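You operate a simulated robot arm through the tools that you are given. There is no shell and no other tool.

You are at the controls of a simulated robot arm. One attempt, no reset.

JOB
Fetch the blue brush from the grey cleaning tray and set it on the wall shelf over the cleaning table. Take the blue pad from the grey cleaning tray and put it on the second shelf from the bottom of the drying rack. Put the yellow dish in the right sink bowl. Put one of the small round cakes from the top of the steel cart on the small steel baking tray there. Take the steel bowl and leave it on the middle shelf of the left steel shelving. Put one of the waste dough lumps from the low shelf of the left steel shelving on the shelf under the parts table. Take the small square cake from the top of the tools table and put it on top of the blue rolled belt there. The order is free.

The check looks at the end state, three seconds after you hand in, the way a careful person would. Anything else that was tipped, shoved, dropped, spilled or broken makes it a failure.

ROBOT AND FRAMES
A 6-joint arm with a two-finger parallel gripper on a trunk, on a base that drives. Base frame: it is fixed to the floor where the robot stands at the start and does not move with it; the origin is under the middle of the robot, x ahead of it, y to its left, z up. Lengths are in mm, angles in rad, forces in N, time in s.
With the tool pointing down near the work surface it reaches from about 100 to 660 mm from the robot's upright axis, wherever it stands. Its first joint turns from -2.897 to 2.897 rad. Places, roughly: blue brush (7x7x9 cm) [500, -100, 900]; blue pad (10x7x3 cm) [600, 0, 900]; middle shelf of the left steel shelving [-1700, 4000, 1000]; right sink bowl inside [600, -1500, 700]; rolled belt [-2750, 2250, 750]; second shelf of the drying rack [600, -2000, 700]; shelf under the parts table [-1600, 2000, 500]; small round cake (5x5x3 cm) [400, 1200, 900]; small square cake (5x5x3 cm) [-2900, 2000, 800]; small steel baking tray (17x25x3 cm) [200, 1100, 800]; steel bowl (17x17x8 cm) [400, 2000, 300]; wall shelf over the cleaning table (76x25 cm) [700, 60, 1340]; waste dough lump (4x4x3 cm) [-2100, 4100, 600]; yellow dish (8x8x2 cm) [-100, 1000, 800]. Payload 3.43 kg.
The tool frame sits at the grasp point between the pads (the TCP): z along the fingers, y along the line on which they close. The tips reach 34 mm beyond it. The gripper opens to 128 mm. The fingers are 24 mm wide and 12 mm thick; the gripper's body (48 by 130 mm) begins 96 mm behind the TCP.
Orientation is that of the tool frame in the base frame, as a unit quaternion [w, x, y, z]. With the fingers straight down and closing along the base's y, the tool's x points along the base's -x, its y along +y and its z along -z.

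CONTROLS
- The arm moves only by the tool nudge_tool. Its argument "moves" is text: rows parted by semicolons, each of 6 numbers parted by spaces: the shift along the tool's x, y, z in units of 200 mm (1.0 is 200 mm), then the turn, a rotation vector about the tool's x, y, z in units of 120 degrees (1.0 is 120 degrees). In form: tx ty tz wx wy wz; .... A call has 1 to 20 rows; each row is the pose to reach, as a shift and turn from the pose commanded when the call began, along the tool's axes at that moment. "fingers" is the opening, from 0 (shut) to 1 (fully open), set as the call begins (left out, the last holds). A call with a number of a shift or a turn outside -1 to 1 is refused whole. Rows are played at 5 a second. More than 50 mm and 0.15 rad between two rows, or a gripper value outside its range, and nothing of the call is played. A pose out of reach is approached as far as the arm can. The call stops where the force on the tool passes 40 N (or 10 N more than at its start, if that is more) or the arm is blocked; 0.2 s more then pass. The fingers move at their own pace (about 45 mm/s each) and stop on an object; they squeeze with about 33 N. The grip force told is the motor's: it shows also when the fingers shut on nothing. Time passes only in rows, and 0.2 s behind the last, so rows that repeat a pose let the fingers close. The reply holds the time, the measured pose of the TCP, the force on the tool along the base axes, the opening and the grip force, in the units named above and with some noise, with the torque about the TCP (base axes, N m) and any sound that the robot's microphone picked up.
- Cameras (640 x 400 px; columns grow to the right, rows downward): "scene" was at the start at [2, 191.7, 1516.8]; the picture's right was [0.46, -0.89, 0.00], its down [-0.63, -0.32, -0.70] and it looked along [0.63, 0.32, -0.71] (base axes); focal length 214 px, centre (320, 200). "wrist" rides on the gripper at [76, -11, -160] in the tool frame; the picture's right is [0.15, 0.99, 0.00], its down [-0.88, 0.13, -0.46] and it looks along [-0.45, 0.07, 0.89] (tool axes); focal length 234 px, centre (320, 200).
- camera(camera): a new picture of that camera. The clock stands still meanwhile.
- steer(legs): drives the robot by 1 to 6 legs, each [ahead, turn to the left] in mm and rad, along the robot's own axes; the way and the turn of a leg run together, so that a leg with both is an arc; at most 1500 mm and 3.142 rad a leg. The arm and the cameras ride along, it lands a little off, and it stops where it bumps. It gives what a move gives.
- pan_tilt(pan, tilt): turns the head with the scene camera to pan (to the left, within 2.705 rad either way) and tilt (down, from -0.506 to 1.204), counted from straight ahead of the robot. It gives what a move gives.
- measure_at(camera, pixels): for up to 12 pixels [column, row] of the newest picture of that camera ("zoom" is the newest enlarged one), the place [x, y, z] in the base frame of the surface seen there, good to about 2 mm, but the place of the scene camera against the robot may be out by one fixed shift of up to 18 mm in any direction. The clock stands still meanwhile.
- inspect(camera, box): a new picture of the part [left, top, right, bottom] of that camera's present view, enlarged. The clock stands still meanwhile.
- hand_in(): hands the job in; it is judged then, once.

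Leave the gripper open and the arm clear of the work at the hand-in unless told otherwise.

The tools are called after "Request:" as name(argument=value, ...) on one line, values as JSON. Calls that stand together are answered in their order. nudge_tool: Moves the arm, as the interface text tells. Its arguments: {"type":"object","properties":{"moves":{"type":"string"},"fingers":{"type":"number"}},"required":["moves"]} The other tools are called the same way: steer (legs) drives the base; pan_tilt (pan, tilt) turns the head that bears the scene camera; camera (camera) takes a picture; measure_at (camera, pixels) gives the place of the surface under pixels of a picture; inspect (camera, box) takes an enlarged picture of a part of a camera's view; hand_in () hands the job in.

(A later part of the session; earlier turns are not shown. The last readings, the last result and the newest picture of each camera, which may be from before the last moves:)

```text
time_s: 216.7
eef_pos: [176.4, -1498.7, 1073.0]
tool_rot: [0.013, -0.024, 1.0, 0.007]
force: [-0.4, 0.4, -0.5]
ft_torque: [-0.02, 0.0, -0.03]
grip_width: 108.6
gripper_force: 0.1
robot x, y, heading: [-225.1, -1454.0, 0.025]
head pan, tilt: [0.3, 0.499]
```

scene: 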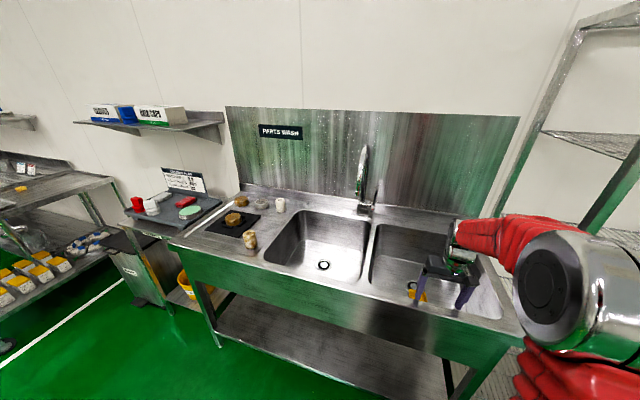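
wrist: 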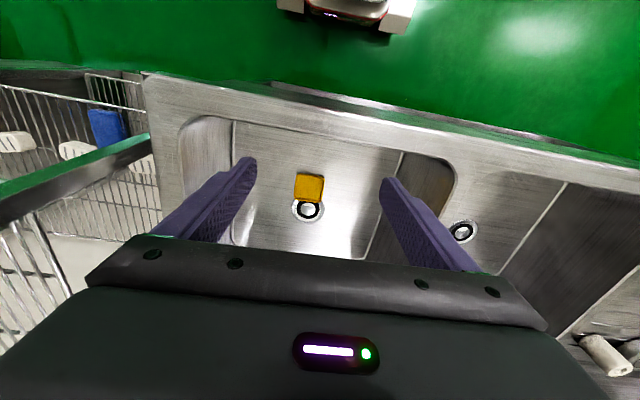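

The arm is clear. I back off to x≈-650, turn left and drive up to y≈300 to look around.

Request:
steer(legs=[[-430, 0], [0, 1.546], [1000, 0], [700, 0]])

Request:
pan_tilt(pan=0.4, tilt=0.5)

Request:
camera(camera="scene")

```text
time_s: 236.2
eef_pos: [-672.7, 619.6, 1072.7]
tool_rot: [-0.003, 0.729, -0.685, -0.013]
force: [-0.2, 1.0, -0.2]
ft_torque: [0.04, -0.01, 0.03]
grip_width: 108.8
gripper_force: 0.1
robot x, y, heading: [-710.5, 220.4, 1.614]
head pan, tilt: [0.3, 0.499]
```

```text
time_s: 236.9
eef_pos: [-672.3, 619.3, 1074.1]
tool_rot: [-0.004, 0.729, -0.684, -0.015]
force: [0.6, 0.7, 0.0]
ft_torque: [0.02, 0.02, 0.02]
grip_width: 108.9
gripper_force: 0.1
robot x, y, heading: [-710.1, 215.9, 1.614]
head pan, tilt: [0.4, 0.499]
```

```text
taken
```

scene: 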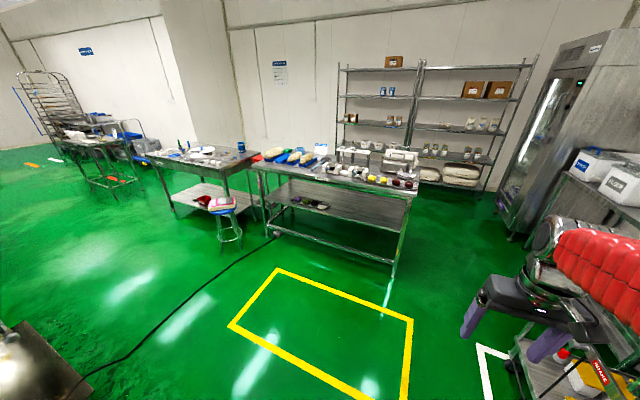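

A good overview: parts table in the middle, shelving behind, tools table at left, bench with white tubs at right. I measure table corners and the aisle.

Request:
measure_at(camera="scene", pixels=[[405, 200], [418, 185], [395, 272], [258, 163], [425, 238], [510, 235], [590, 180], [640, 200], [480, 205], [345, 175], [240, 230], [330, 205]])

Request:
inspect(camera="scene", box=[240, 40, 540, 240])

```text
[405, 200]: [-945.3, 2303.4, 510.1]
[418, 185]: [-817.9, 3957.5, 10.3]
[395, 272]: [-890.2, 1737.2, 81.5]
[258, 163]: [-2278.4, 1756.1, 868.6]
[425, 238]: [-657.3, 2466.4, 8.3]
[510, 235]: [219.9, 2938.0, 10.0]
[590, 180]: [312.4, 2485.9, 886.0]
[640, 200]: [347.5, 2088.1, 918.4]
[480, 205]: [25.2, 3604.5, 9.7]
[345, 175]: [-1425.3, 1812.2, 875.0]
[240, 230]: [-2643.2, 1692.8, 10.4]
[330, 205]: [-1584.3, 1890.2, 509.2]
```

```text
2.00 times, centred on (390, 140) of scene
```

zoom: 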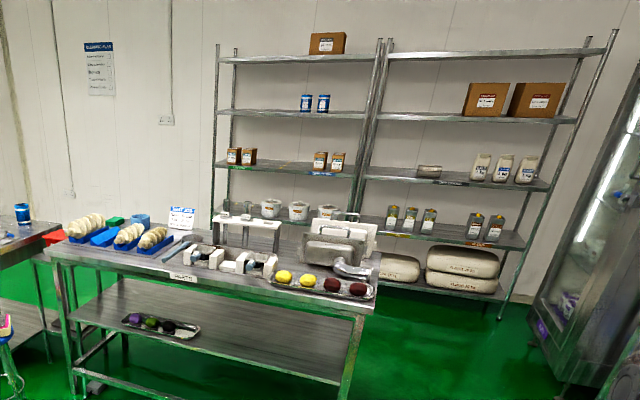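

The parts table covers x -2280…-890, y≥1737; the bench front is x≈305. I drive up the aisle in two legs to about (-440,1940) and face the bench.

Request:
steer(legs=[[0, -0.034], [1130, 0], [0, -0.45]])

```text
time_s: 246.8
eef_pos: [-480.7, 1704.3, 1072.8]
tool_rot: [0.006, -0.534, 0.845, 0.013]
force: [0.3, 1.3, -0.1]
ft_torque: [-0.01, -0.02, -0.02]
grip_width: 108.6
gripper_force: 0.1
robot x, y, heading: [-714.8, 1373.8, 1.109]
head pan, tilt: [0.4, 0.499]
```

Request:
steer(legs=[[640, 0], [0, -1.109]])

Request:
pan_tilt(pan=0.3, tilt=0.7)

Request:
camera(camera="scene")

Request:
camera(camera="wrist")

```text
time_s: 255.3
eef_pos: [-32.5, 1893.2, 1072.6]
tool_rot: [0.012, -0.017, 1.0, 0.007]
force: [0.1, -0.8, -0.5]
ft_torque: [0.02, 0.0, 0.01]
grip_width: 108.9
gripper_force: 0.1
robot x, y, heading: [-432.4, 1979.0, 0.022]
head pan, tilt: [0.4, 0.499]
```

```text
time_s: 256.1
eef_pos: [-31.3, 1894.0, 1073.7]
tool_rot: [0.012, -0.016, 1.0, 0.007]
force: [0.6, 0.0, -0.2]
ft_torque: [-0.01, 0.02, -0.02]
grip_width: 108.8
gripper_force: 0.1
robot x, y, heading: [-434.2, 1981.1, 0.026]
head pan, tilt: [0.3, 0.7]
```

```text
taken
```

scene: 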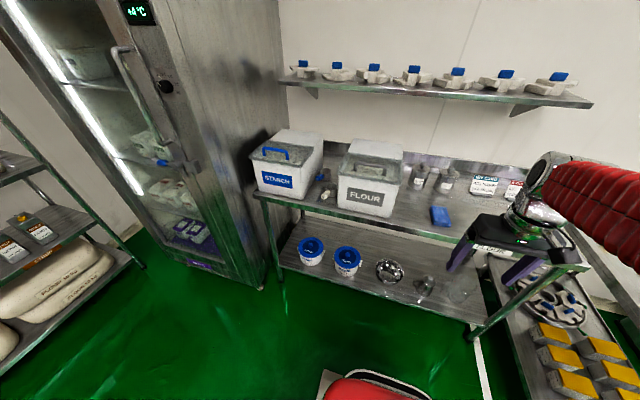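

```text
taken
```

wrist: 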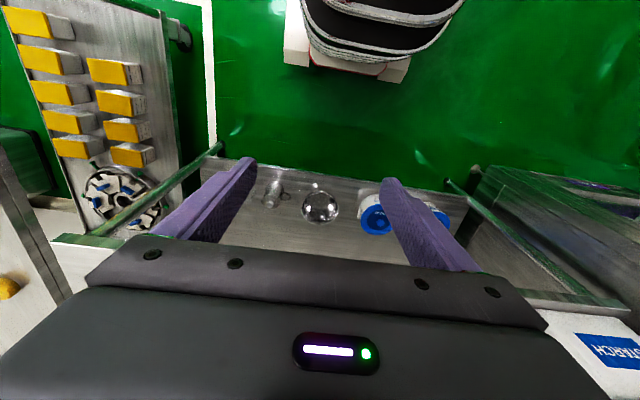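

On the bench's low shelf I see two blue-lidded tubs at (311,251), (347,261), a shiny bowl at (389,270), a small steel thing at (425,285). I zoom and measure.

Request:
inspect(camera="scene", box=[270, 200, 510, 340])

Request:
measure_at(camera="scene", pixels=[[389, 270], [376, 268], [402, 272], [389, 260], [389, 281], [425, 285], [347, 250], [360, 285], [400, 296], [410, 240], [440, 240], [455, 290]])

Request:
inspect(camera="wrist", box=[220, 150, 460, 270])

```text
2.67 times, centred on (390, 270) of scene
```

zoom: 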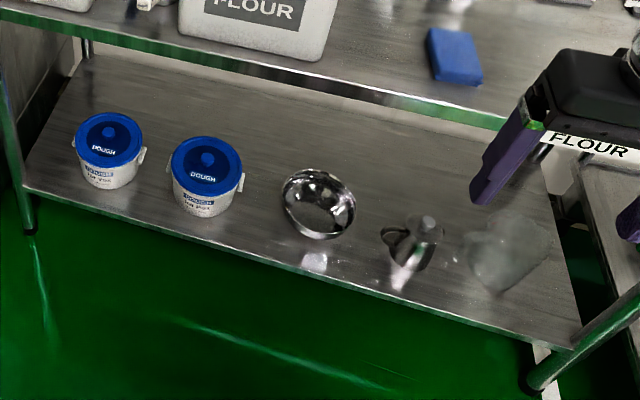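

```text
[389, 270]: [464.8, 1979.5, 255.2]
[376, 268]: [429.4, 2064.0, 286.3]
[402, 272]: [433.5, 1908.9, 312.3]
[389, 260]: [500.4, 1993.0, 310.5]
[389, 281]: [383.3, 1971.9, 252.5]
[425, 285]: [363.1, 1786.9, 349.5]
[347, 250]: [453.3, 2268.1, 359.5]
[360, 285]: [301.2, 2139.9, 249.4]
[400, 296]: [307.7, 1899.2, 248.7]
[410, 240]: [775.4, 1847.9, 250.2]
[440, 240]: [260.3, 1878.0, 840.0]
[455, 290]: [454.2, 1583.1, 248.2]
```

```text
2.67 times, centred on (340, 210) of wrist
```

zoom: 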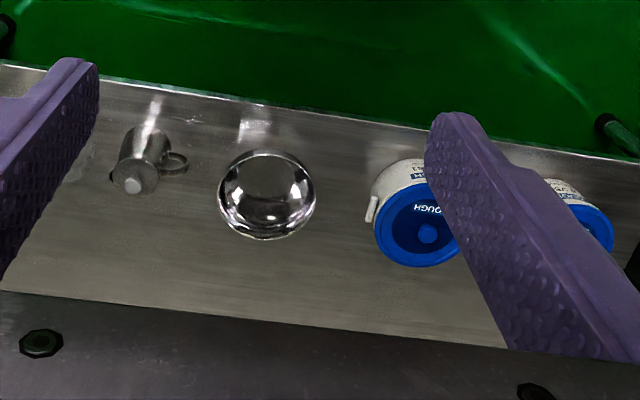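

The bowl is centred near (438,1985), rim z≈303, shelf z≈240. I check the bench top's front edge and my own body shape, to plan the low reach.

Request:
measure_at(camera="scene", pixels=[[382, 227], [350, 213], [330, 208], [382, 222], [412, 230], [340, 390], [360, 385], [400, 390], [350, 375], [320, 390]])

Request:
pan_tilt(pan=-0.3, tilt=1.2)

Request:
camera(camera="scene")

```text
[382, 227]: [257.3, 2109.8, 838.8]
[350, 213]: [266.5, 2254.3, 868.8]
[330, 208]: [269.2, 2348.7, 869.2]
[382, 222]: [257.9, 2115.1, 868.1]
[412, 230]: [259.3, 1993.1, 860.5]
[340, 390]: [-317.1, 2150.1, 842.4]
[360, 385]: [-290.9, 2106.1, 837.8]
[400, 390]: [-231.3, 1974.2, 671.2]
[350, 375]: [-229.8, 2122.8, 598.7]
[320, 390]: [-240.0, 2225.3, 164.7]
```

```text
time_s: 257.1
eef_pos: [-32.8, 1892.5, 1073.6]
tool_rot: [0.012, -0.017, 1.0, 0.007]
force: [-0.6, -0.4, -0.5]
ft_torque: [0.01, -0.01, -0.03]
grip_width: 109.0
gripper_force: 0.0
robot x, y, heading: [-435.8, 1980.7, 0.023]
head pan, tilt: [-0.3, 1.201]
```

```text
taken
```

scene: 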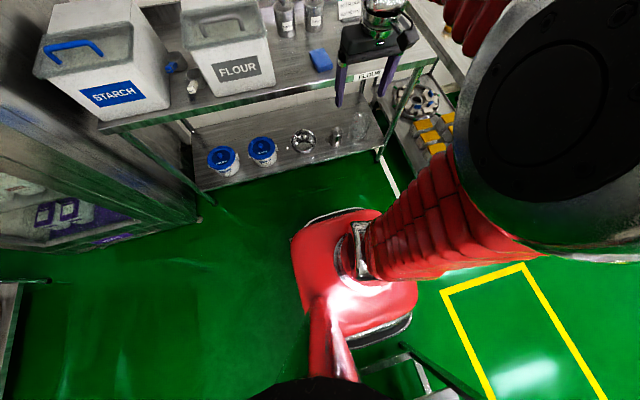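

I measure the red body's outline and top here.

Request:
measure_at(camera="scene", pixels=[[335, 232], [335, 213], [370, 212], [300, 245], [320, 225], [350, 240], [310, 290], [340, 320], [400, 295], [375, 345], [360, 260], [405, 325]])

```text
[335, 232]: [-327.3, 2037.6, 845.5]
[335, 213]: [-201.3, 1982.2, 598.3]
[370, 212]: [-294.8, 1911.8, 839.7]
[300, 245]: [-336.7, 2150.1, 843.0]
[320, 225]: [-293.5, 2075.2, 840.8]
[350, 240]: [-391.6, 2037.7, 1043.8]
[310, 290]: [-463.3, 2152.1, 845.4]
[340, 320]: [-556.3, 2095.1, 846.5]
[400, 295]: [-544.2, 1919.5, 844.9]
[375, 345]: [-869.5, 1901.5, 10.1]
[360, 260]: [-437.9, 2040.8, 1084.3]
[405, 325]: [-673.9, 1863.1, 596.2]
```

My arm fits a long-link model: I can reach the bowl with a 45° tilt from about x=-330, gripping its left rim with the fingers closing sideways. I lower and tilt the arm in front of the bench first.

Request:
nudge_tool(moves="-0.1 0.1 0.1 0 -0.06 0; -0.2 0.2 0.22 0 -0.12 0; -0.3 0.3 0.34 0 -0.18 0; -0.4 0.4 0.46 0 -0.24 0; -0.5 0.5 0.58 0 -0.3 0; -0.6 0.6 0.7 0 -0.36 0; -0.65 0.7 0.85 0 -0.375 0; -0.65 0.8 1 0 -0.375 0; -0.65 0.8 1 0 -0.375 0", fingers=0.5)

Request:
pan_tilt(pan=0.0, tilt=0.8)

Request:
camera(camera="scene")

```text
time_s: 259.1
eef_pos: [95.6, 2060.1, 878.6]
tool_rot: [0.395, -0.012, 0.919, 0.012]
force: [0.2, 0.3, 0.3]
ft_torque: [0.01, 0.01, -0.01]
grip_width: 64.1
gripper_force: 0.0
robot x, y, heading: [-434.0, 1979.9, 0.026]
head pan, tilt: [-0.3, 1.201]
```

```text
time_s: 259.9
eef_pos: [95.2, 2060.5, 877.9]
tool_rot: [0.394, -0.013, 0.919, 0.014]
force: [0.2, -0.5, 0.1]
ft_torque: [0.01, 0.02, 0.0]
grip_width: 64.1
gripper_force: 0.0
robot x, y, heading: [-434.6, 1978.0, 0.018]
head pan, tilt: [0.0, 0.799]
```

```text
taken
```

scene: 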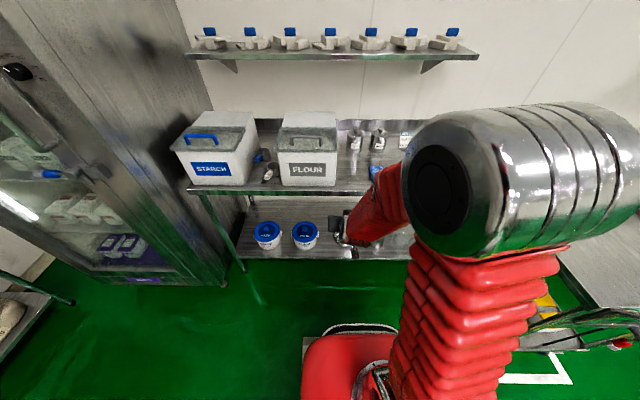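

Tilted. Now lower by 2 × 190 mm in front of the bench.

Request:
nudge_tool(moves="0.14 0 0.131 0 0 0; 0.29 0 0.275 0 0 0; 0.44 0 0.418 0 0 0; 0.57 0 0.541 0 0 0; 0.689 0 0.6545 0 0 0; 0.689 0 0.6545 0 0 0")

Request:
camera(camera="wrist")

```text
time_s: 261.3
eef_pos: [96.0, 2060.2, 690.9]
tool_rot: [0.395, -0.012, 0.919, 0.013]
force: [-0.1, -1.1, 0.5]
ft_torque: [0.05, 0.0, -0.01]
grip_width: 64.1
gripper_force: 0.1
robot x, y, heading: [-431.1, 1982.5, 0.017]
head pan, tilt: [0.0, 0.799]
```

```text
taken
```

wrist: 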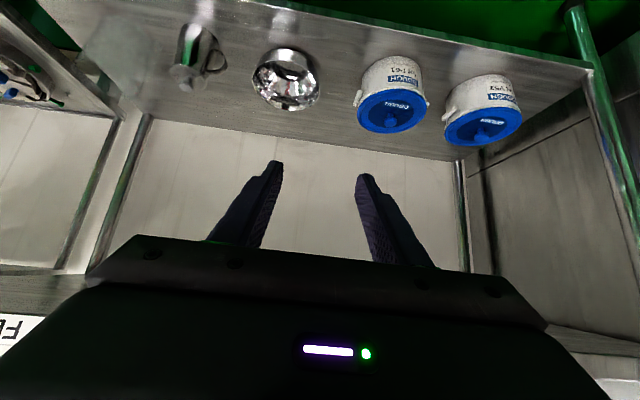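

The wrist camera sees the bowl at (287,78). I measure its rim by zoom.

Request:
inspect(camera="wrist", box=[170, 10, 450, 150])

```text
2.29 times, centred on (310, 80) of wrist
```

zoom: 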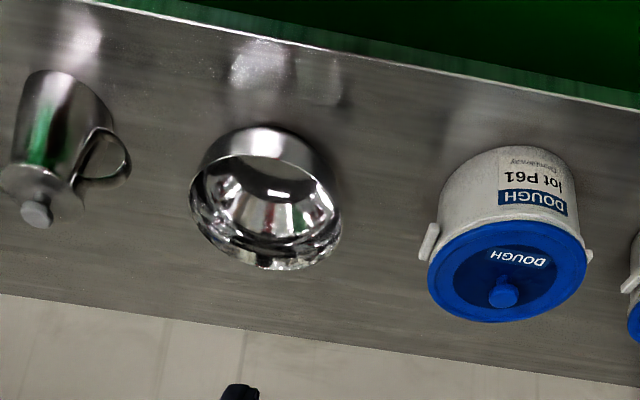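

I measure rim points: image left (193,195), right (338,215), near (268,158), far (270,267), plus tub edge and jug handle.

Request:
measure_at(camera="zoom", pixels=[[192, 188], [197, 220], [338, 222], [335, 200], [268, 156], [235, 158], [305, 170], [270, 267], [300, 262], [430, 235], [128, 165], [262, 140]])

```text
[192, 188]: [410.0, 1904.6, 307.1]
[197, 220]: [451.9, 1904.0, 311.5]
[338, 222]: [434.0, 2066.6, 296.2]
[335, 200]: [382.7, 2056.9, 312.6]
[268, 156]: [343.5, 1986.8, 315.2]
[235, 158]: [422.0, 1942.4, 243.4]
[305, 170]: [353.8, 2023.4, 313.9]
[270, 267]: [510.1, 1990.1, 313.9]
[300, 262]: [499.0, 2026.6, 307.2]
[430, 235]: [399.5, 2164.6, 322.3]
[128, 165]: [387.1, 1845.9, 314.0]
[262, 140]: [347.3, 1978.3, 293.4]
```

The rim is a circle of radius ≈84 about (427,1987), rim z≈314. I drive 100 mm forward so the grip is in comfortable reach.

Request:
steer(legs=[[100, 0]])

```text
time_s: 262.6
eef_pos: [199.4, 2063.6, 690.5]
tool_rot: [0.394, -0.012, 0.919, 0.013]
force: [-0.8, -0.4, 0.3]
ft_torque: [0.01, 0.01, -0.03]
grip_width: 64.1
gripper_force: 0.0
robot x, y, heading: [-332.8, 1985.7, 0.02]
head pan, tilt: [0.0, 0.799]
```

Down 190 mm to z≈500.

Request:
nudge_tool(moves="0.15 0 0.13 0 0 0; 0.3 0.01 0.26 0 0 0; 0.45 0.02 0.39 0 0 0; 0.6 0.03 0.52 0 0 0; 0.723 0.03 0.618 0 0 0; 0.723 0.03 0.618 0 0 0", fingers=0.45)

Request:
camera(camera="wrist")

Request:
camera(camera="scene")

```text
time_s: 264.1
eef_pos: [186.4, 2072.5, 501.4]
tool_rot: [0.394, -0.012, 0.919, 0.013]
force: [0.7, 0.4, 0.2]
ft_torque: [0.0, 0.02, 0.02]
grip_width: 57.5
gripper_force: 0.1
robot x, y, heading: [-331.7, 1981.5, 0.019]
head pan, tilt: [0.0, 0.799]
```

```text
taken
```

wrist: 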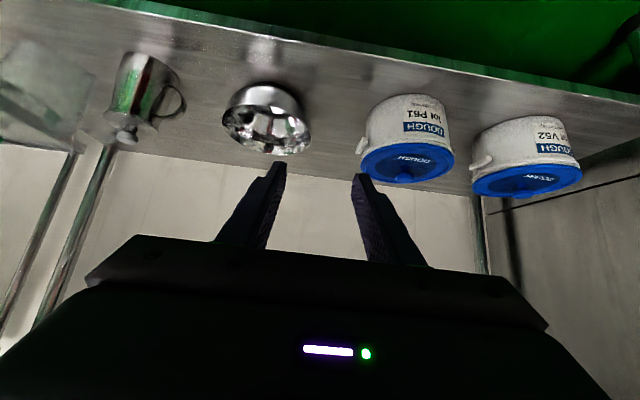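

```text
taken
```

scene: 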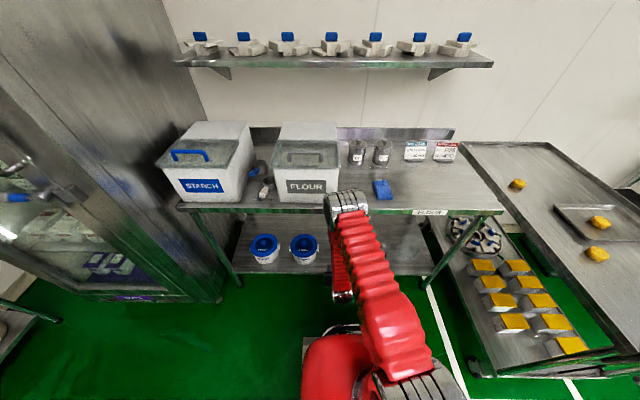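

The elbow now is near the bench's front edge at (345,200). I measure its clearance.

Request:
measure_at(camera="scene", pixels=[[330, 198], [345, 193], [360, 193], [365, 200], [345, 188], [400, 212], [335, 225], [338, 270]])

Request:
inspect(camera="scene", box=[270, 160, 450, 310])

```text
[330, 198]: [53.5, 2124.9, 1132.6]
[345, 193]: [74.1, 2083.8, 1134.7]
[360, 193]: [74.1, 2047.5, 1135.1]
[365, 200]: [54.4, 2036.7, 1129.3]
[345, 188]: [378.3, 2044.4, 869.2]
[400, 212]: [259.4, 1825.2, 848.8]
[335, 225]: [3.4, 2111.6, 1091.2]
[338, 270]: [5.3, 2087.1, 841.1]
```

```text
2.67 times, centred on (360, 235) of scene
```

zoom: 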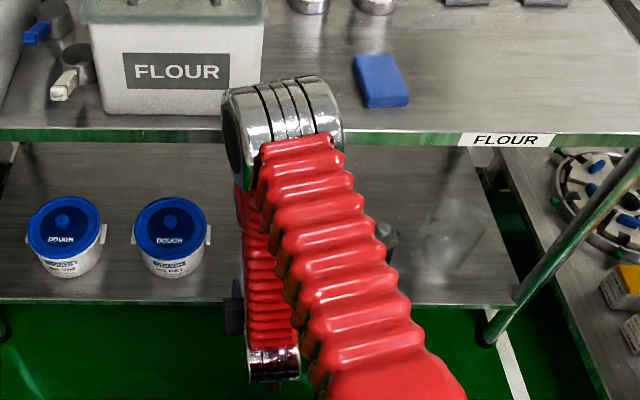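

The elbow is well before the bench edge (x≈75 vs 266). I advance to the pre-grasp point (328,2069,400).

Request:
nudge_tool(moves="-0.03 -0.01 0.2 0 0 0; -0.06 -0.02 0.4 0 0 0; -0.09 -0.03 0.6 0 0 0; -0.11 -0.035 0.75 0 0 0; -0.123 -0.035 0.863 0 0 0; -0.123 -0.035 0.863 0 0 0")

Request:
camera(camera="wrist")

Request:
inspect(camera="scene", box=[270, 160, 450, 310])

```text
time_s: 265.4
eef_pos: [331.2, 2070.0, 399.4]
tool_rot: [0.393, -0.012, 0.919, 0.014]
force: [0.5, 0.4, -0.5]
ft_torque: [0.03, -0.02, 0.03]
grip_width: 57.4
gripper_force: 0.1
robot x, y, heading: [-330.9, 1982.5, 0.019]
head pan, tilt: [0.0, 0.799]
```

```text
taken
```

wrist: 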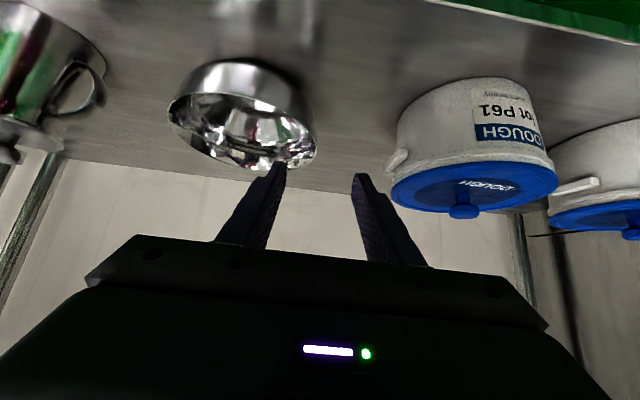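

```text
2.67 times, centred on (360, 235) of scene
```

zoom: 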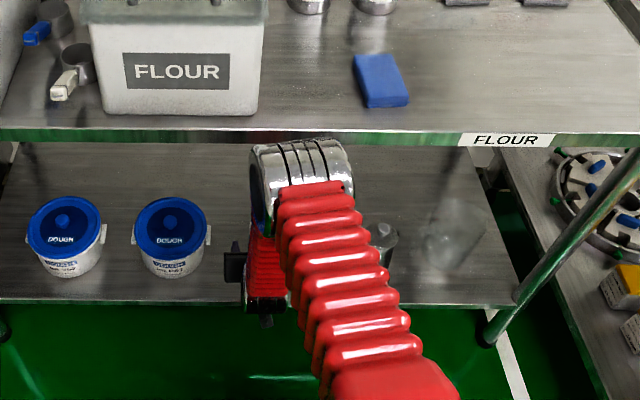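

Fingers straddle the bowl's left rim line. I re-measure the rim from here.

Request:
measure_at(camera="wrist", pixels=[[314, 138], [316, 150], [308, 120], [240, 93], [170, 105], [172, 120], [290, 100], [395, 160]])

Request:
inspect(camera="wrist", box=[150, 40, 390, 200])

```text
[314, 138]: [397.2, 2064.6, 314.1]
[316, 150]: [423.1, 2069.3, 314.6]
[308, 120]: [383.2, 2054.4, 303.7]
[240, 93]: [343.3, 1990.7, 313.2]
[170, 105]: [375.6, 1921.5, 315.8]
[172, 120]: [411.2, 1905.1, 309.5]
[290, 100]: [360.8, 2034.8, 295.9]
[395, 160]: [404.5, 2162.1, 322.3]
```

```text
2.50 times, centred on (270, 120) of wrist
```

zoom: 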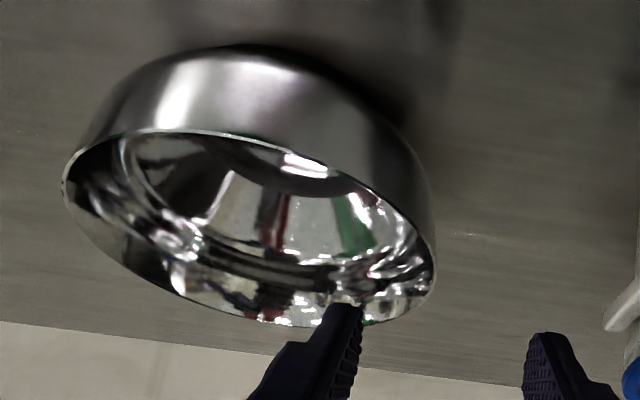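

All matches: rim extreme at (423,2070,314). I slide in along the fingers to straddle the wall.

Request:
nudge_tool(moves="0 -0.005 0.18 0 0 0; 0.004 -0.01 0.36 0 0 0; 0.008 -0.016 0.5 0 0 0; 0.008 -0.016 0.587 0 0 0; 0.008 -0.016 0.587 0 0 0")

Request:
camera(camera="wrist")

```text
time_s: 266.6
eef_pos: [413.6, 2072.3, 320.2]
tool_rot: [0.394, -0.013, 0.919, 0.014]
force: [0.3, 0.0, 0.0]
ft_torque: [0.0, -0.02, 0.0]
grip_width: 57.4
gripper_force: 0.0
robot x, y, heading: [-328.5, 1977.2, 0.023]
head pan, tilt: [0.0, 0.799]
```

```text
taken
```

wrist: 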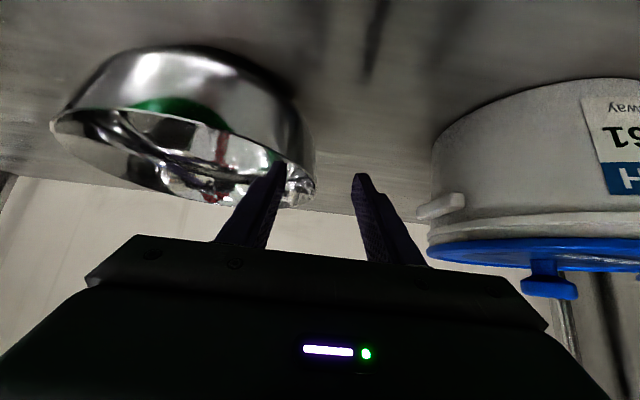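

The wall is between the fingers. I go 3 mm lower and close.

Request:
nudge_tool(moves="0.011 -0.008 0.011 0 0 0; 0.011 -0.008 0.011 0 0 0")

Request:
nudge_tool(moves="0 0 0 0 0 0; 0 0 0 0 0 0; 0 0 0 0 0 0; 0 0 0 0 0 0; 0 0 0 0 0 0; 0 0 0 0 0 0", fingers=0)

Request:
camera(camera="wrist")

```text
time_s: 267.2
eef_pos: [413.4, 2068.6, 315.1]
tool_rot: [0.394, -0.012, 0.919, 0.013]
force: [0.4, -0.3, -0.6]
ft_torque: [0.0, -0.02, 0.02]
grip_width: 57.7
gripper_force: 0.1
robot x, y, heading: [-326.4, 1981.9, 0.023]
head pan, tilt: [0.0, 0.799]
```

```text
time_s: 268.6
eef_pos: [414.8, 2070.0, 316.0]
tool_rot: [0.395, -0.012, 0.919, 0.012]
force: [2.3, -0.7, 4.3]
ft_torque: [-0.82, -0.1, 0.34]
grip_width: 6.6
gripper_force: 33.1
robot x, y, heading: [-332.4, 1986.7, 0.023]
head pan, tilt: [0.0, 0.799]
```

```text
taken
```

wrist: 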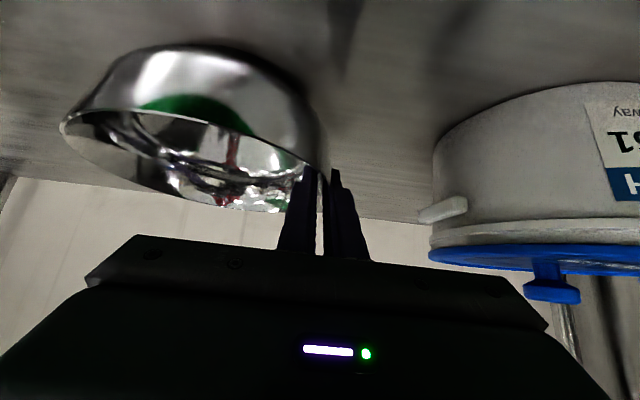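

Gripped the wall (6.6 mm). I lift gently 60 mm and look.

Request:
nudge_tool(moves="-0.04 0 -0.038 0 0 0; -0.09 0 -0.086 0 0 0; -0.15 0 -0.143 0 0 0; -0.2175 0 -0.207 0 0 0; -0.2175 0 -0.207 0 0 0")

Request:
camera(camera="wrist")

Request:
inspect(camera="scene", box=[270, 160, 450, 310])

```text
time_s: 269.9
eef_pos: [415.6, 2069.9, 375.0]
tool_rot: [0.394, -0.012, 0.919, 0.013]
force: [-0.6, 0.2, -3.8]
ft_torque: [0.23, 0.0, 0.05]
grip_width: 2.3
gripper_force: 33.3
robot x, y, heading: [-331.4, 1980.3, 0.021]
head pan, tilt: [0.0, 0.799]
```

```text
taken
```

wrist: 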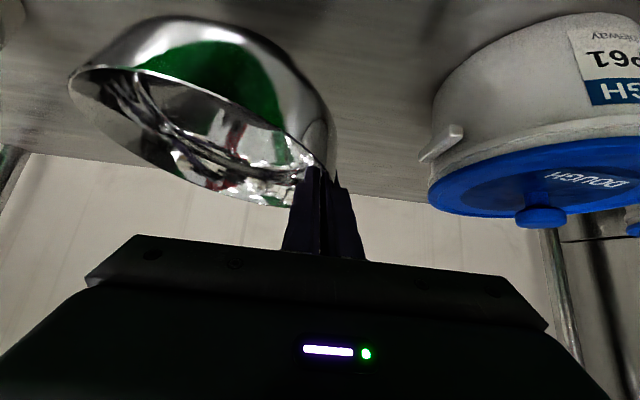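

```text
2.67 times, centred on (360, 235) of scene
```

zoom: 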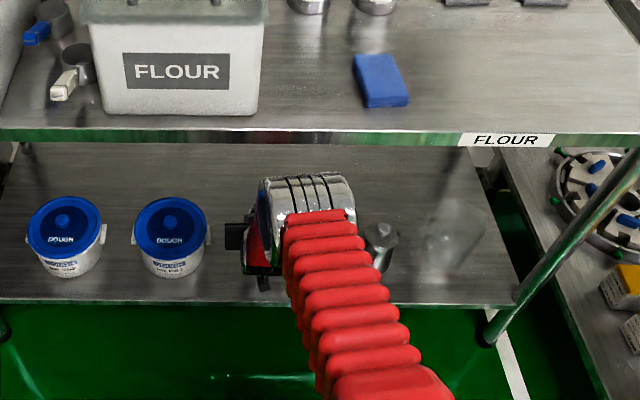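

The bowl hangs from the fingers. I measure its rim to see how it sits.

Request:
measure_at(camera="wrist", pixels=[[70, 82], [140, 68], [200, 80], [260, 110], [326, 150], [90, 110], [180, 180], [260, 203], [190, 20], [300, 100]])

```text
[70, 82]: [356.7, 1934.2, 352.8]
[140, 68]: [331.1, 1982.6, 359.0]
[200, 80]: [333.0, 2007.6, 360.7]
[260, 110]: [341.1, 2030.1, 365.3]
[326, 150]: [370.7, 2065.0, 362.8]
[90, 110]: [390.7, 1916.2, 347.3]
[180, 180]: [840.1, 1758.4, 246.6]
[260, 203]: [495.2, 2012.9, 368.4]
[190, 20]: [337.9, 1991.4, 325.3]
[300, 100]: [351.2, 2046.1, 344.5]
```

The bowl is tilted about 7° to its right, held firmly. I draw it out: arm back 150 mm first.

Request:
nudge_tool(moves="0.12 0 -0.126 0 0 0; 0.26 0.01 -0.272 0 0 0; 0.39 0.015 -0.41 0 0 0; 0.517 0.02 -0.544 0 0 0; 0.517 0.02 -0.544 0 0 0")

Request:
steer(legs=[[-180, 0]])

Request:
camera(camera="wrist")

Request:
camera(camera="scene")

```text
time_s: 271.1
eef_pos: [263.9, 2067.2, 373.7]
tool_rot: [0.394, -0.013, 0.919, 0.014]
force: [0.0, 0.1, -2.6]
ft_torque: [0.2, -0.05, 0.0]
grip_width: 2.4
gripper_force: 33.0
robot x, y, heading: [-329.4, 1979.9, 0.02]
head pan, tilt: [0.0, 0.799]
```

```text
time_s: 272.8
eef_pos: [87.0, 2063.6, 374.5]
tool_rot: [0.394, -0.012, 0.919, 0.013]
force: [0.4, 0.0, -2.8]
ft_torque: [0.21, 0.0, -0.04]
grip_width: 2.5
gripper_force: 33.2
robot x, y, heading: [-509.0, 1978.3, 0.02]
head pan, tilt: [0.0, 0.799]
```

```text
taken
```

wrist: 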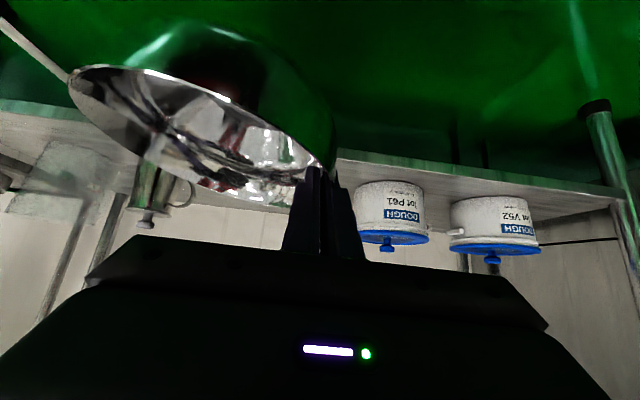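

```text
taken
```

scene: 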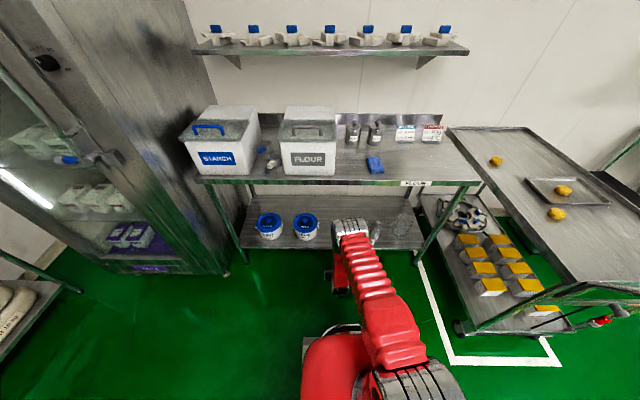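

Bowl is clear of the bench. I raise it in steps.

Request:
nudge_tool(moves="-0.12 0 -0.114 0 0 0; -0.26 0 -0.247 0 0 0; -0.4 0 -0.38 0 0 0; -0.54 0 -0.513 0 0 0; -0.689 0 -0.6545 0 0 0; -0.689 0 -0.6545 0 0 0")

Request:
nudge_tool(moves="-0.12 0 -0.114 0 0 0; -0.26 0 -0.247 0 0 0; -0.4 0 -0.38 0 0 0; -0.54 0 -0.513 0 0 0; -0.689 0 -0.6545 0 0 0; -0.689 0 -0.6545 0 0 0")

Request:
nudge_tool(moves="-0.12 0 -0.114 0 0 0; -0.26 0 -0.247 0 0 0; -0.4 0 -0.38 0 0 0; -0.54 0 -0.513 0 0 0; -0.689 0 -0.6545 0 0 0; -0.689 0 -0.6545 0 0 0")

Request:
camera(camera="wrist")

```text
time_s: 274.2
eef_pos: [86.3, 2061.7, 566.5]
tool_rot: [0.394, -0.012, 0.919, 0.013]
force: [1.6, -0.3, -2.7]
ft_torque: [0.2, 0.05, 0.0]
grip_width: 2.6
gripper_force: 33.0
robot x, y, heading: [-509.5, 1974.7, 0.022]
head pan, tilt: [0.0, 0.799]
```

```text
time_s: 275.6
eef_pos: [85.1, 2057.1, 754.2]
tool_rot: [0.394, -0.012, 0.919, 0.012]
force: [-0.2, 0.4, -3.3]
ft_torque: [0.22, -0.04, 0.03]
grip_width: 2.7
gripper_force: 32.6
robot x, y, heading: [-507.2, 1978.4, 0.019]
head pan, tilt: [0.0, 0.799]
```

```text
time_s: 277.0
eef_pos: [84.6, 2055.2, 943.8]
tool_rot: [0.393, -0.012, 0.919, 0.013]
force: [-0.1, -0.2, -2.1]
ft_torque: [0.21, 0.05, 0.01]
grip_width: 2.9
gripper_force: 32.7
robot x, y, heading: [-510.0, 1975.5, 0.021]
head pan, tilt: [0.0, 0.799]
```

```text
taken
```

wrist: 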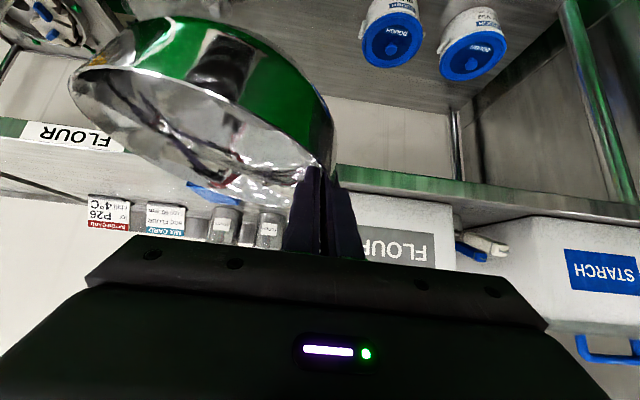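

Held well. I turn left toward the shelving and drive past the parts table's end, then look.

Request:
steer(legs=[[0, 1.55], [780, 0]])

Request:
pan_tilt(pan=0.7, tilt=0.4)

Request:
camera(camera="scene")

```text
time_s: 279.6
eef_pos: [11.9, 2278.2, 944.2]
tool_rot: [0.383, -0.193, 0.899, 0.092]
force: [0.8, 0.6, -3.0]
ft_torque: [0.2, 0.07, 0.01]
grip_width: 2.4
gripper_force: 33.2
robot x, y, heading: [-501.5, 1963.2, 0.398]
head pan, tilt: [0.0, 0.799]
stopped in leg 1: the robot was blocked; the commanded pose is now the measured one
```

```text
time_s: 280.6
eef_pos: [11.3, 2278.2, 943.3]
tool_rot: [0.384, -0.191, 0.899, 0.089]
force: [0.2, 0.4, -1.9]
ft_torque: [0.18, 0.09, 0.0]
grip_width: 2.5
gripper_force: 32.9
robot x, y, heading: [-503.4, 1968.1, 0.39]
head pan, tilt: [0.7, 0.4]
```

```text
taken
```

scene: 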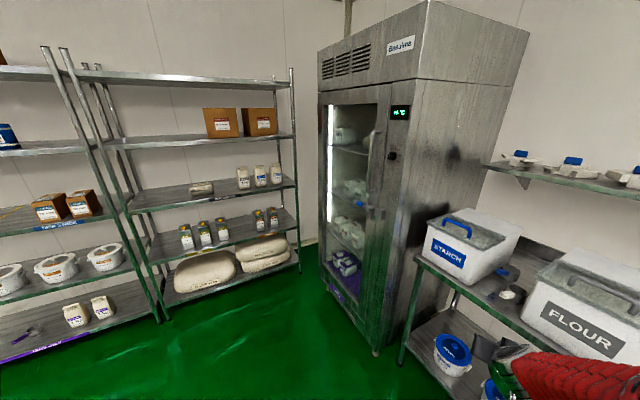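

Blocked at heading 0.39; the base's rear corner may be near the parts table's end. I look that way.

Request:
pan_tilt(pan=2.3, tilt=0.9)

Request:
camera(camera="scene")

```text
time_s: 282.3
eef_pos: [11.7, 2278.5, 943.6]
tool_rot: [0.384, -0.191, 0.899, 0.09]
force: [-0.6, 0.2, -2.7]
ft_torque: [0.17, 0.09, 0.01]
grip_width: 2.5
gripper_force: 33.7
robot x, y, heading: [-503.2, 1966.5, 0.392]
head pan, tilt: [2.3, 0.901]
```

```text
taken
```

scene: 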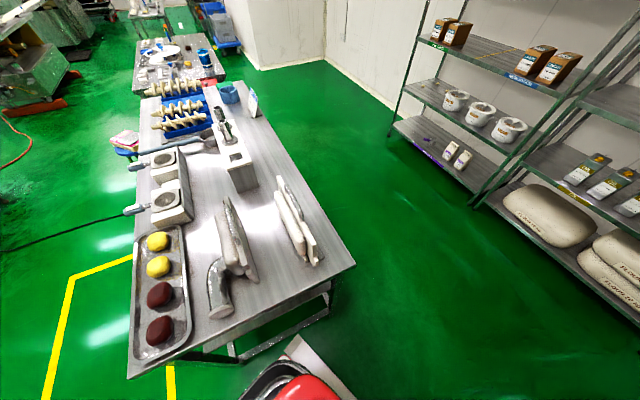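

I measure the table end and the base corner.

Request:
measure_at(camera="scene", pixels=[[353, 267], [140, 372], [250, 318], [290, 342], [330, 310], [300, 372], [240, 385], [230, 352], [160, 325], [245, 175]])

Request:
inspect(camera="scene", box=[120, 220, 380, 400])

```text
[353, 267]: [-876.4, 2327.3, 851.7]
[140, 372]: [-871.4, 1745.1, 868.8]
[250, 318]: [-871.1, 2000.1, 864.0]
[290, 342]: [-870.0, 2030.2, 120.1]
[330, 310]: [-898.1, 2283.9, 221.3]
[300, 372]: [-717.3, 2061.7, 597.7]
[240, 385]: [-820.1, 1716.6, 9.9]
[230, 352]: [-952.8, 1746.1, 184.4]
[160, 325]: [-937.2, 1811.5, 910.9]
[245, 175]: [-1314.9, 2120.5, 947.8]
```

```text
2.22 times, centred on (250, 310) of scene
```

zoom: 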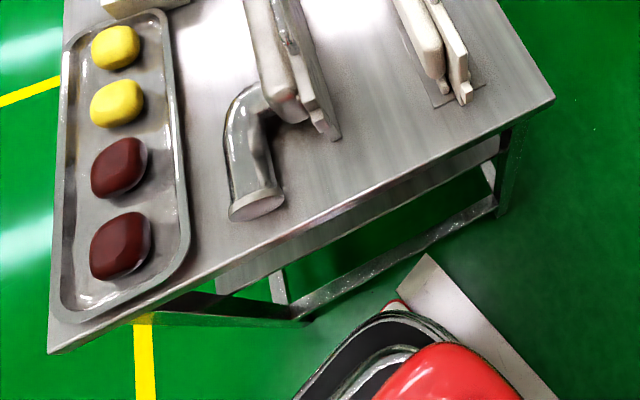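

The base's rear corner touched the table's low crossbar; the table and its items look undisturbed. I go forward 90 mm first, then finish the turn.

Request:
steer(legs=[[90, 0], [0, 1.17]])

```text
time_s: 285.8
eef_pos: [-144.1, 2531.5, 944.4]
tool_rot: [0.344, -0.429, 0.813, 0.191]
force: [0.3, -0.5, -3.1]
ft_torque: [0.09, 0.14, -0.03]
grip_width: 2.5
gripper_force: 33.5
robot x, y, heading: [-404.3, 1983.5, 0.94]
head pan, tilt: [2.3, 0.901]
stopped in leg 2: the robot was blocked; the commanded pose is now the measured one
```

Blocked again at heading 0.94. I look at both rear sides.

Request:
pan_tilt(pan=2.5, tilt=1.1)

Request:
camera(camera="scene")

Request:
pan_tilt(pan=-2.3, tilt=1.0)

Request:
camera(camera="scene")

Request:
pan_tilt(pan=-0.5, tilt=1.1)

Request:
camera(camera="scene")

```text
time_s: 286.5
eef_pos: [-143.9, 2532.9, 943.7]
tool_rot: [0.345, -0.428, 0.813, 0.191]
force: [-0.4, 0.2, -2.3]
ft_torque: [0.11, 0.15, 0.03]
grip_width: 2.8
gripper_force: 33.4
robot x, y, heading: [-399.3, 1985.0, 0.937]
head pan, tilt: [2.499, 1.1]
```

```text
taken
```

scene: 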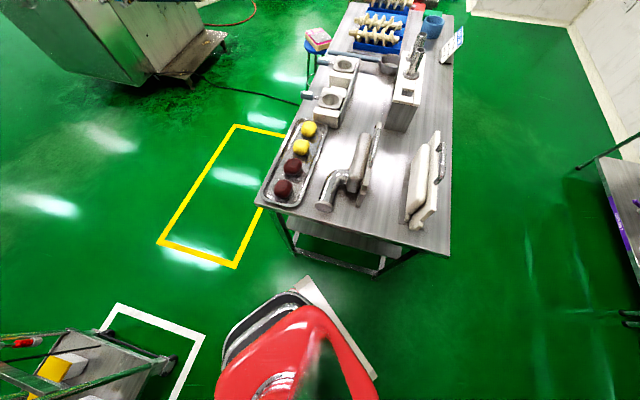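

```text
time_s: 290.3
eef_pos: [-143.9, 2533.0, 943.9]
tool_rot: [0.344, -0.429, 0.813, 0.191]
force: [0.4, -0.2, -3.1]
ft_torque: [0.15, 0.12, 0.01]
grip_width: 2.4
gripper_force: 33.1
robot x, y, heading: [-402.0, 1984.1, 0.933]
head pan, tilt: [-2.3, 1.0]
```

```text
taken
```

scene: 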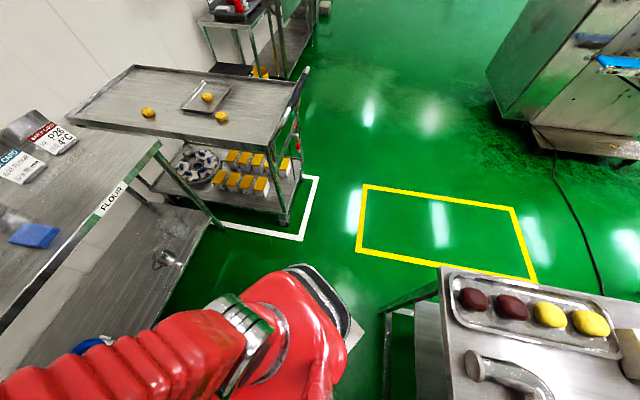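

```text
time_s: 292.1
eef_pos: [-143.7, 2531.4, 944.4]
tool_rot: [0.345, -0.429, 0.813, 0.191]
force: [-0.6, -0.5, -2.5]
ft_torque: [0.16, 0.19, 0.02]
grip_width: 2.5
gripper_force: 33.2
robot x, y, heading: [-405.8, 1984.4, 0.933]
head pan, tilt: [-0.499, 1.1]
```

```text
taken
```

scene: 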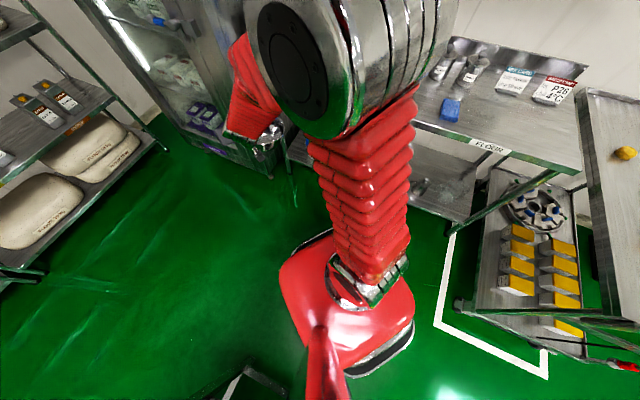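

Nothing touches as far as I see; the rear corner is clear of the table. I try the turn again in a smaller piece.

Request:
steer(legs=[[0, 0.3]])

```text
time_s: 293.8
eef_pos: [-312.7, 2589.1, 942.8]
tool_rot: [0.313, -0.544, 0.741, 0.239]
force: [0.1, 0.8, -3.1]
ft_torque: [0.07, 0.17, 0.02]
grip_width: 2.5
gripper_force: 33.2
robot x, y, heading: [-392.4, 1986.0, 1.237]
head pan, tilt: [-0.499, 1.1]
```

That worked. I complete the turn and drive on.

Request:
steer(legs=[[0, 0.33]])

Request:
steer(legs=[[800, 0]])

Request:
pan_tilt(pan=0.9, tilt=0.4)

Request:
camera(camera="scene")

```text
time_s: 295.6
eef_pos: [-512.5, 2580.9, 945.0]
tool_rot: [-0.268, 0.659, -0.641, -0.288]
force: [-0.2, 0.0, -2.8]
ft_torque: [0.0, 0.19, 0.01]
grip_width: 2.5
gripper_force: 32.8
robot x, y, heading: [-378.5, 1982.8, 1.563]
head pan, tilt: [-0.499, 1.1]
```

```text
time_s: 301.1
eef_pos: [-525.5, 3375.5, 943.5]
tool_rot: [-0.268, 0.663, -0.636, -0.289]
force: [0.1, -0.4, -2.4]
ft_torque: [0.01, 0.2, 0.03]
grip_width: 2.2
gripper_force: 32.9
robot x, y, heading: [-376.1, 2783.6, 1.584]
head pan, tilt: [-0.499, 1.1]
```

```text
time_s: 302.6
eef_pos: [-524.9, 3374.1, 944.5]
tool_rot: [-0.266, 0.664, -0.635, -0.29]
force: [0.0, 0.3, -3.9]
ft_torque: [0.0, 0.18, 0.0]
grip_width: 2.4
gripper_force: 32.5
robot x, y, heading: [-384.2, 2785.1, 1.582]
head pan, tilt: [0.901, 0.4]
```

```text
taken
```

scene: 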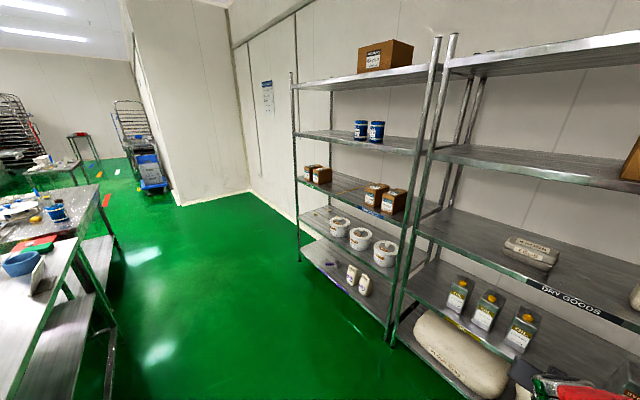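

The left shelving: top, tins shelf, middle shelf with brown boxes (left pair and right pair) and a free middle, then tubs, then the low shelf. I measure.

Request:
inspect(camera="scene", box=[280, 100, 450, 350])

Request:
measure_at(camera="scene", pixels=[[298, 180], [345, 195], [410, 222], [320, 185], [362, 200], [340, 187], [355, 260], [330, 255], [300, 205], [410, 150], [330, 268], [395, 300]])

```text
1.60 times, centred on (365, 225) of scene
```

zoom: 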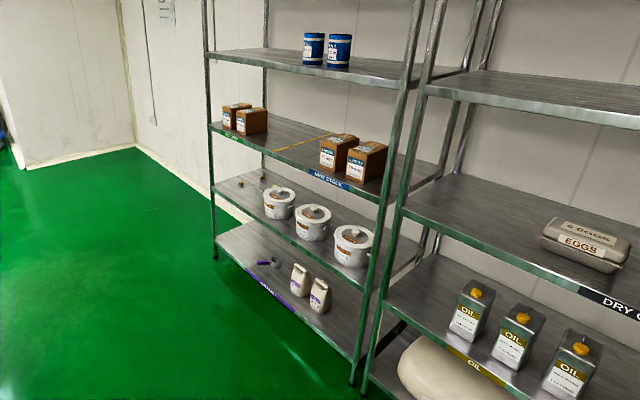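

```text
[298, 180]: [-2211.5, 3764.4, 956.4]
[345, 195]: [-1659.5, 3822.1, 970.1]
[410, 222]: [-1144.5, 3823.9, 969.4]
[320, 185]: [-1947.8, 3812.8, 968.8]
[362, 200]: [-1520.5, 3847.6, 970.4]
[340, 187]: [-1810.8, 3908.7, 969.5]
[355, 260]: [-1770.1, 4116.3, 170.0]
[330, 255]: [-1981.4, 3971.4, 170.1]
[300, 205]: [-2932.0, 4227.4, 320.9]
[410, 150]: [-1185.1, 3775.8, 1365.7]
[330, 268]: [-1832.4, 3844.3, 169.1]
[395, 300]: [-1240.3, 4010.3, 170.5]
```

I look closer at the middle shelf's labels and the low shelf's lumps.

Request:
inspect(camera="scene", box=[290, 150, 420, 250])

Request:
measure_at(camera="zoom", pixels=[[70, 95], [160, 110], [170, 150], [240, 145], [255, 160], [130, 140], [45, 258], [120, 225], [200, 130], [330, 150]])

```text
4.00 times, centred on (355, 200) of scene
```

zoom: 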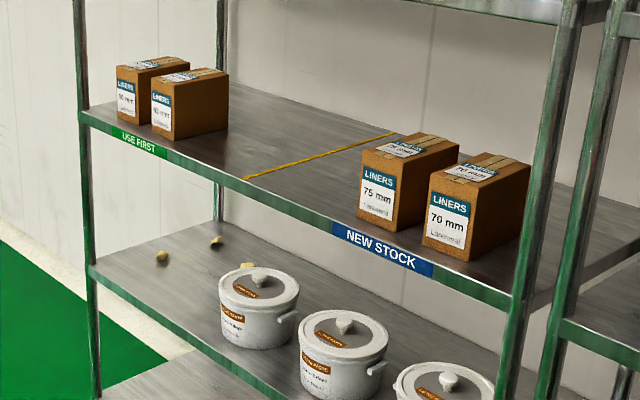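

```text
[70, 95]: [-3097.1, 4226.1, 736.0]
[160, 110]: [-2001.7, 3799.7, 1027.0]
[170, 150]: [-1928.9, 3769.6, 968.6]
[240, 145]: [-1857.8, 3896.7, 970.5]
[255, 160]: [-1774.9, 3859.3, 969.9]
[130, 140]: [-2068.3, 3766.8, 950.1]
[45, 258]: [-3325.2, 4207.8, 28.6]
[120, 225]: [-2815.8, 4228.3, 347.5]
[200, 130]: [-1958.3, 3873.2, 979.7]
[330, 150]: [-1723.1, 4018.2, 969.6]
```

Zones are "USE FIRST" and "NEW STOCK" with a yellow divider; there is free space between the box pairs. I check my wrist's outline by the scene camera to judge clearance under the shelf above.

Request:
pan_tilt(pan=0.1, tilt=0.7)

Request:
camera(camera="scene")

Request:
camera(camera="wrist")

```text
time_s: 303.7
eef_pos: [-525.1, 3375.3, 944.5]
tool_rot: [-0.266, 0.664, -0.635, -0.291]
force: [0.1, 0.9, -3.1]
ft_torque: [0.0, 0.2, 0.02]
grip_width: 2.8
gripper_force: 32.6
robot x, y, heading: [-379.8, 2783.0, 1.581]
head pan, tilt: [0.099, 0.7]
```

```text
taken
```

scene: 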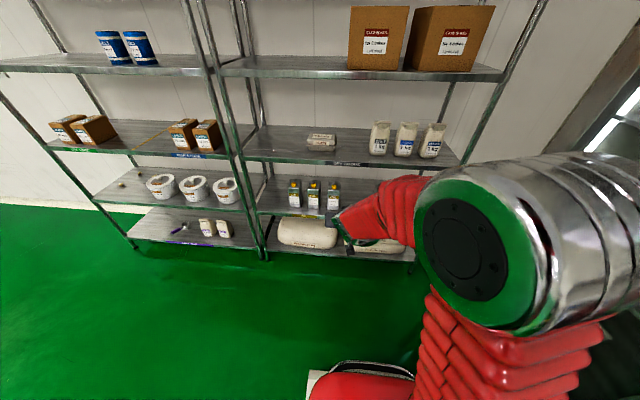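

```text
taken
```

wrist: 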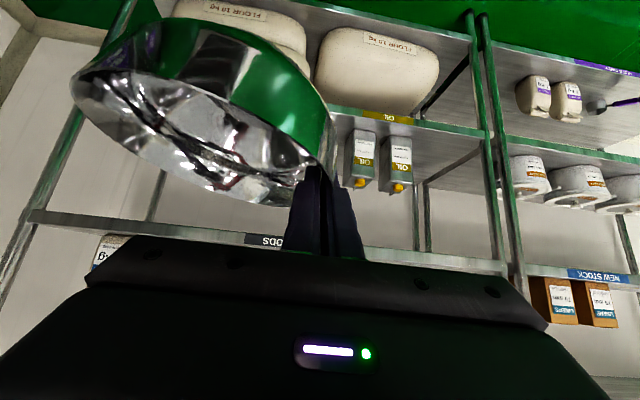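

Request:
inspect(camera="scene", box=[300, 160, 460, 270])

Request:
measure_at(camera="scene", pixels=[[400, 195], [370, 210], [350, 225], [338, 205], [400, 240], [375, 240], [350, 245], [420, 180], [345, 212], [470, 165]])

```text
3.64 times, centred on (380, 215) of scene
```

zoom: 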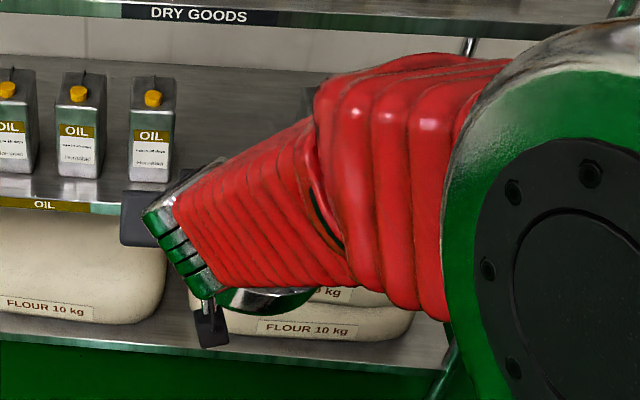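

```text
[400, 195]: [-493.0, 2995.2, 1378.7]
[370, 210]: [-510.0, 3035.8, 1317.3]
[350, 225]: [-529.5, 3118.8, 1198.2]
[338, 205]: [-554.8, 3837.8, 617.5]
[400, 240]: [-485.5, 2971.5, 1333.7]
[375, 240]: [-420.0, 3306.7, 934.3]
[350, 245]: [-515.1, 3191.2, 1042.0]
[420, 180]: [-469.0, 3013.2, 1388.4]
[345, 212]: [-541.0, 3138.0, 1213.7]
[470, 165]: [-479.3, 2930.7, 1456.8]
```

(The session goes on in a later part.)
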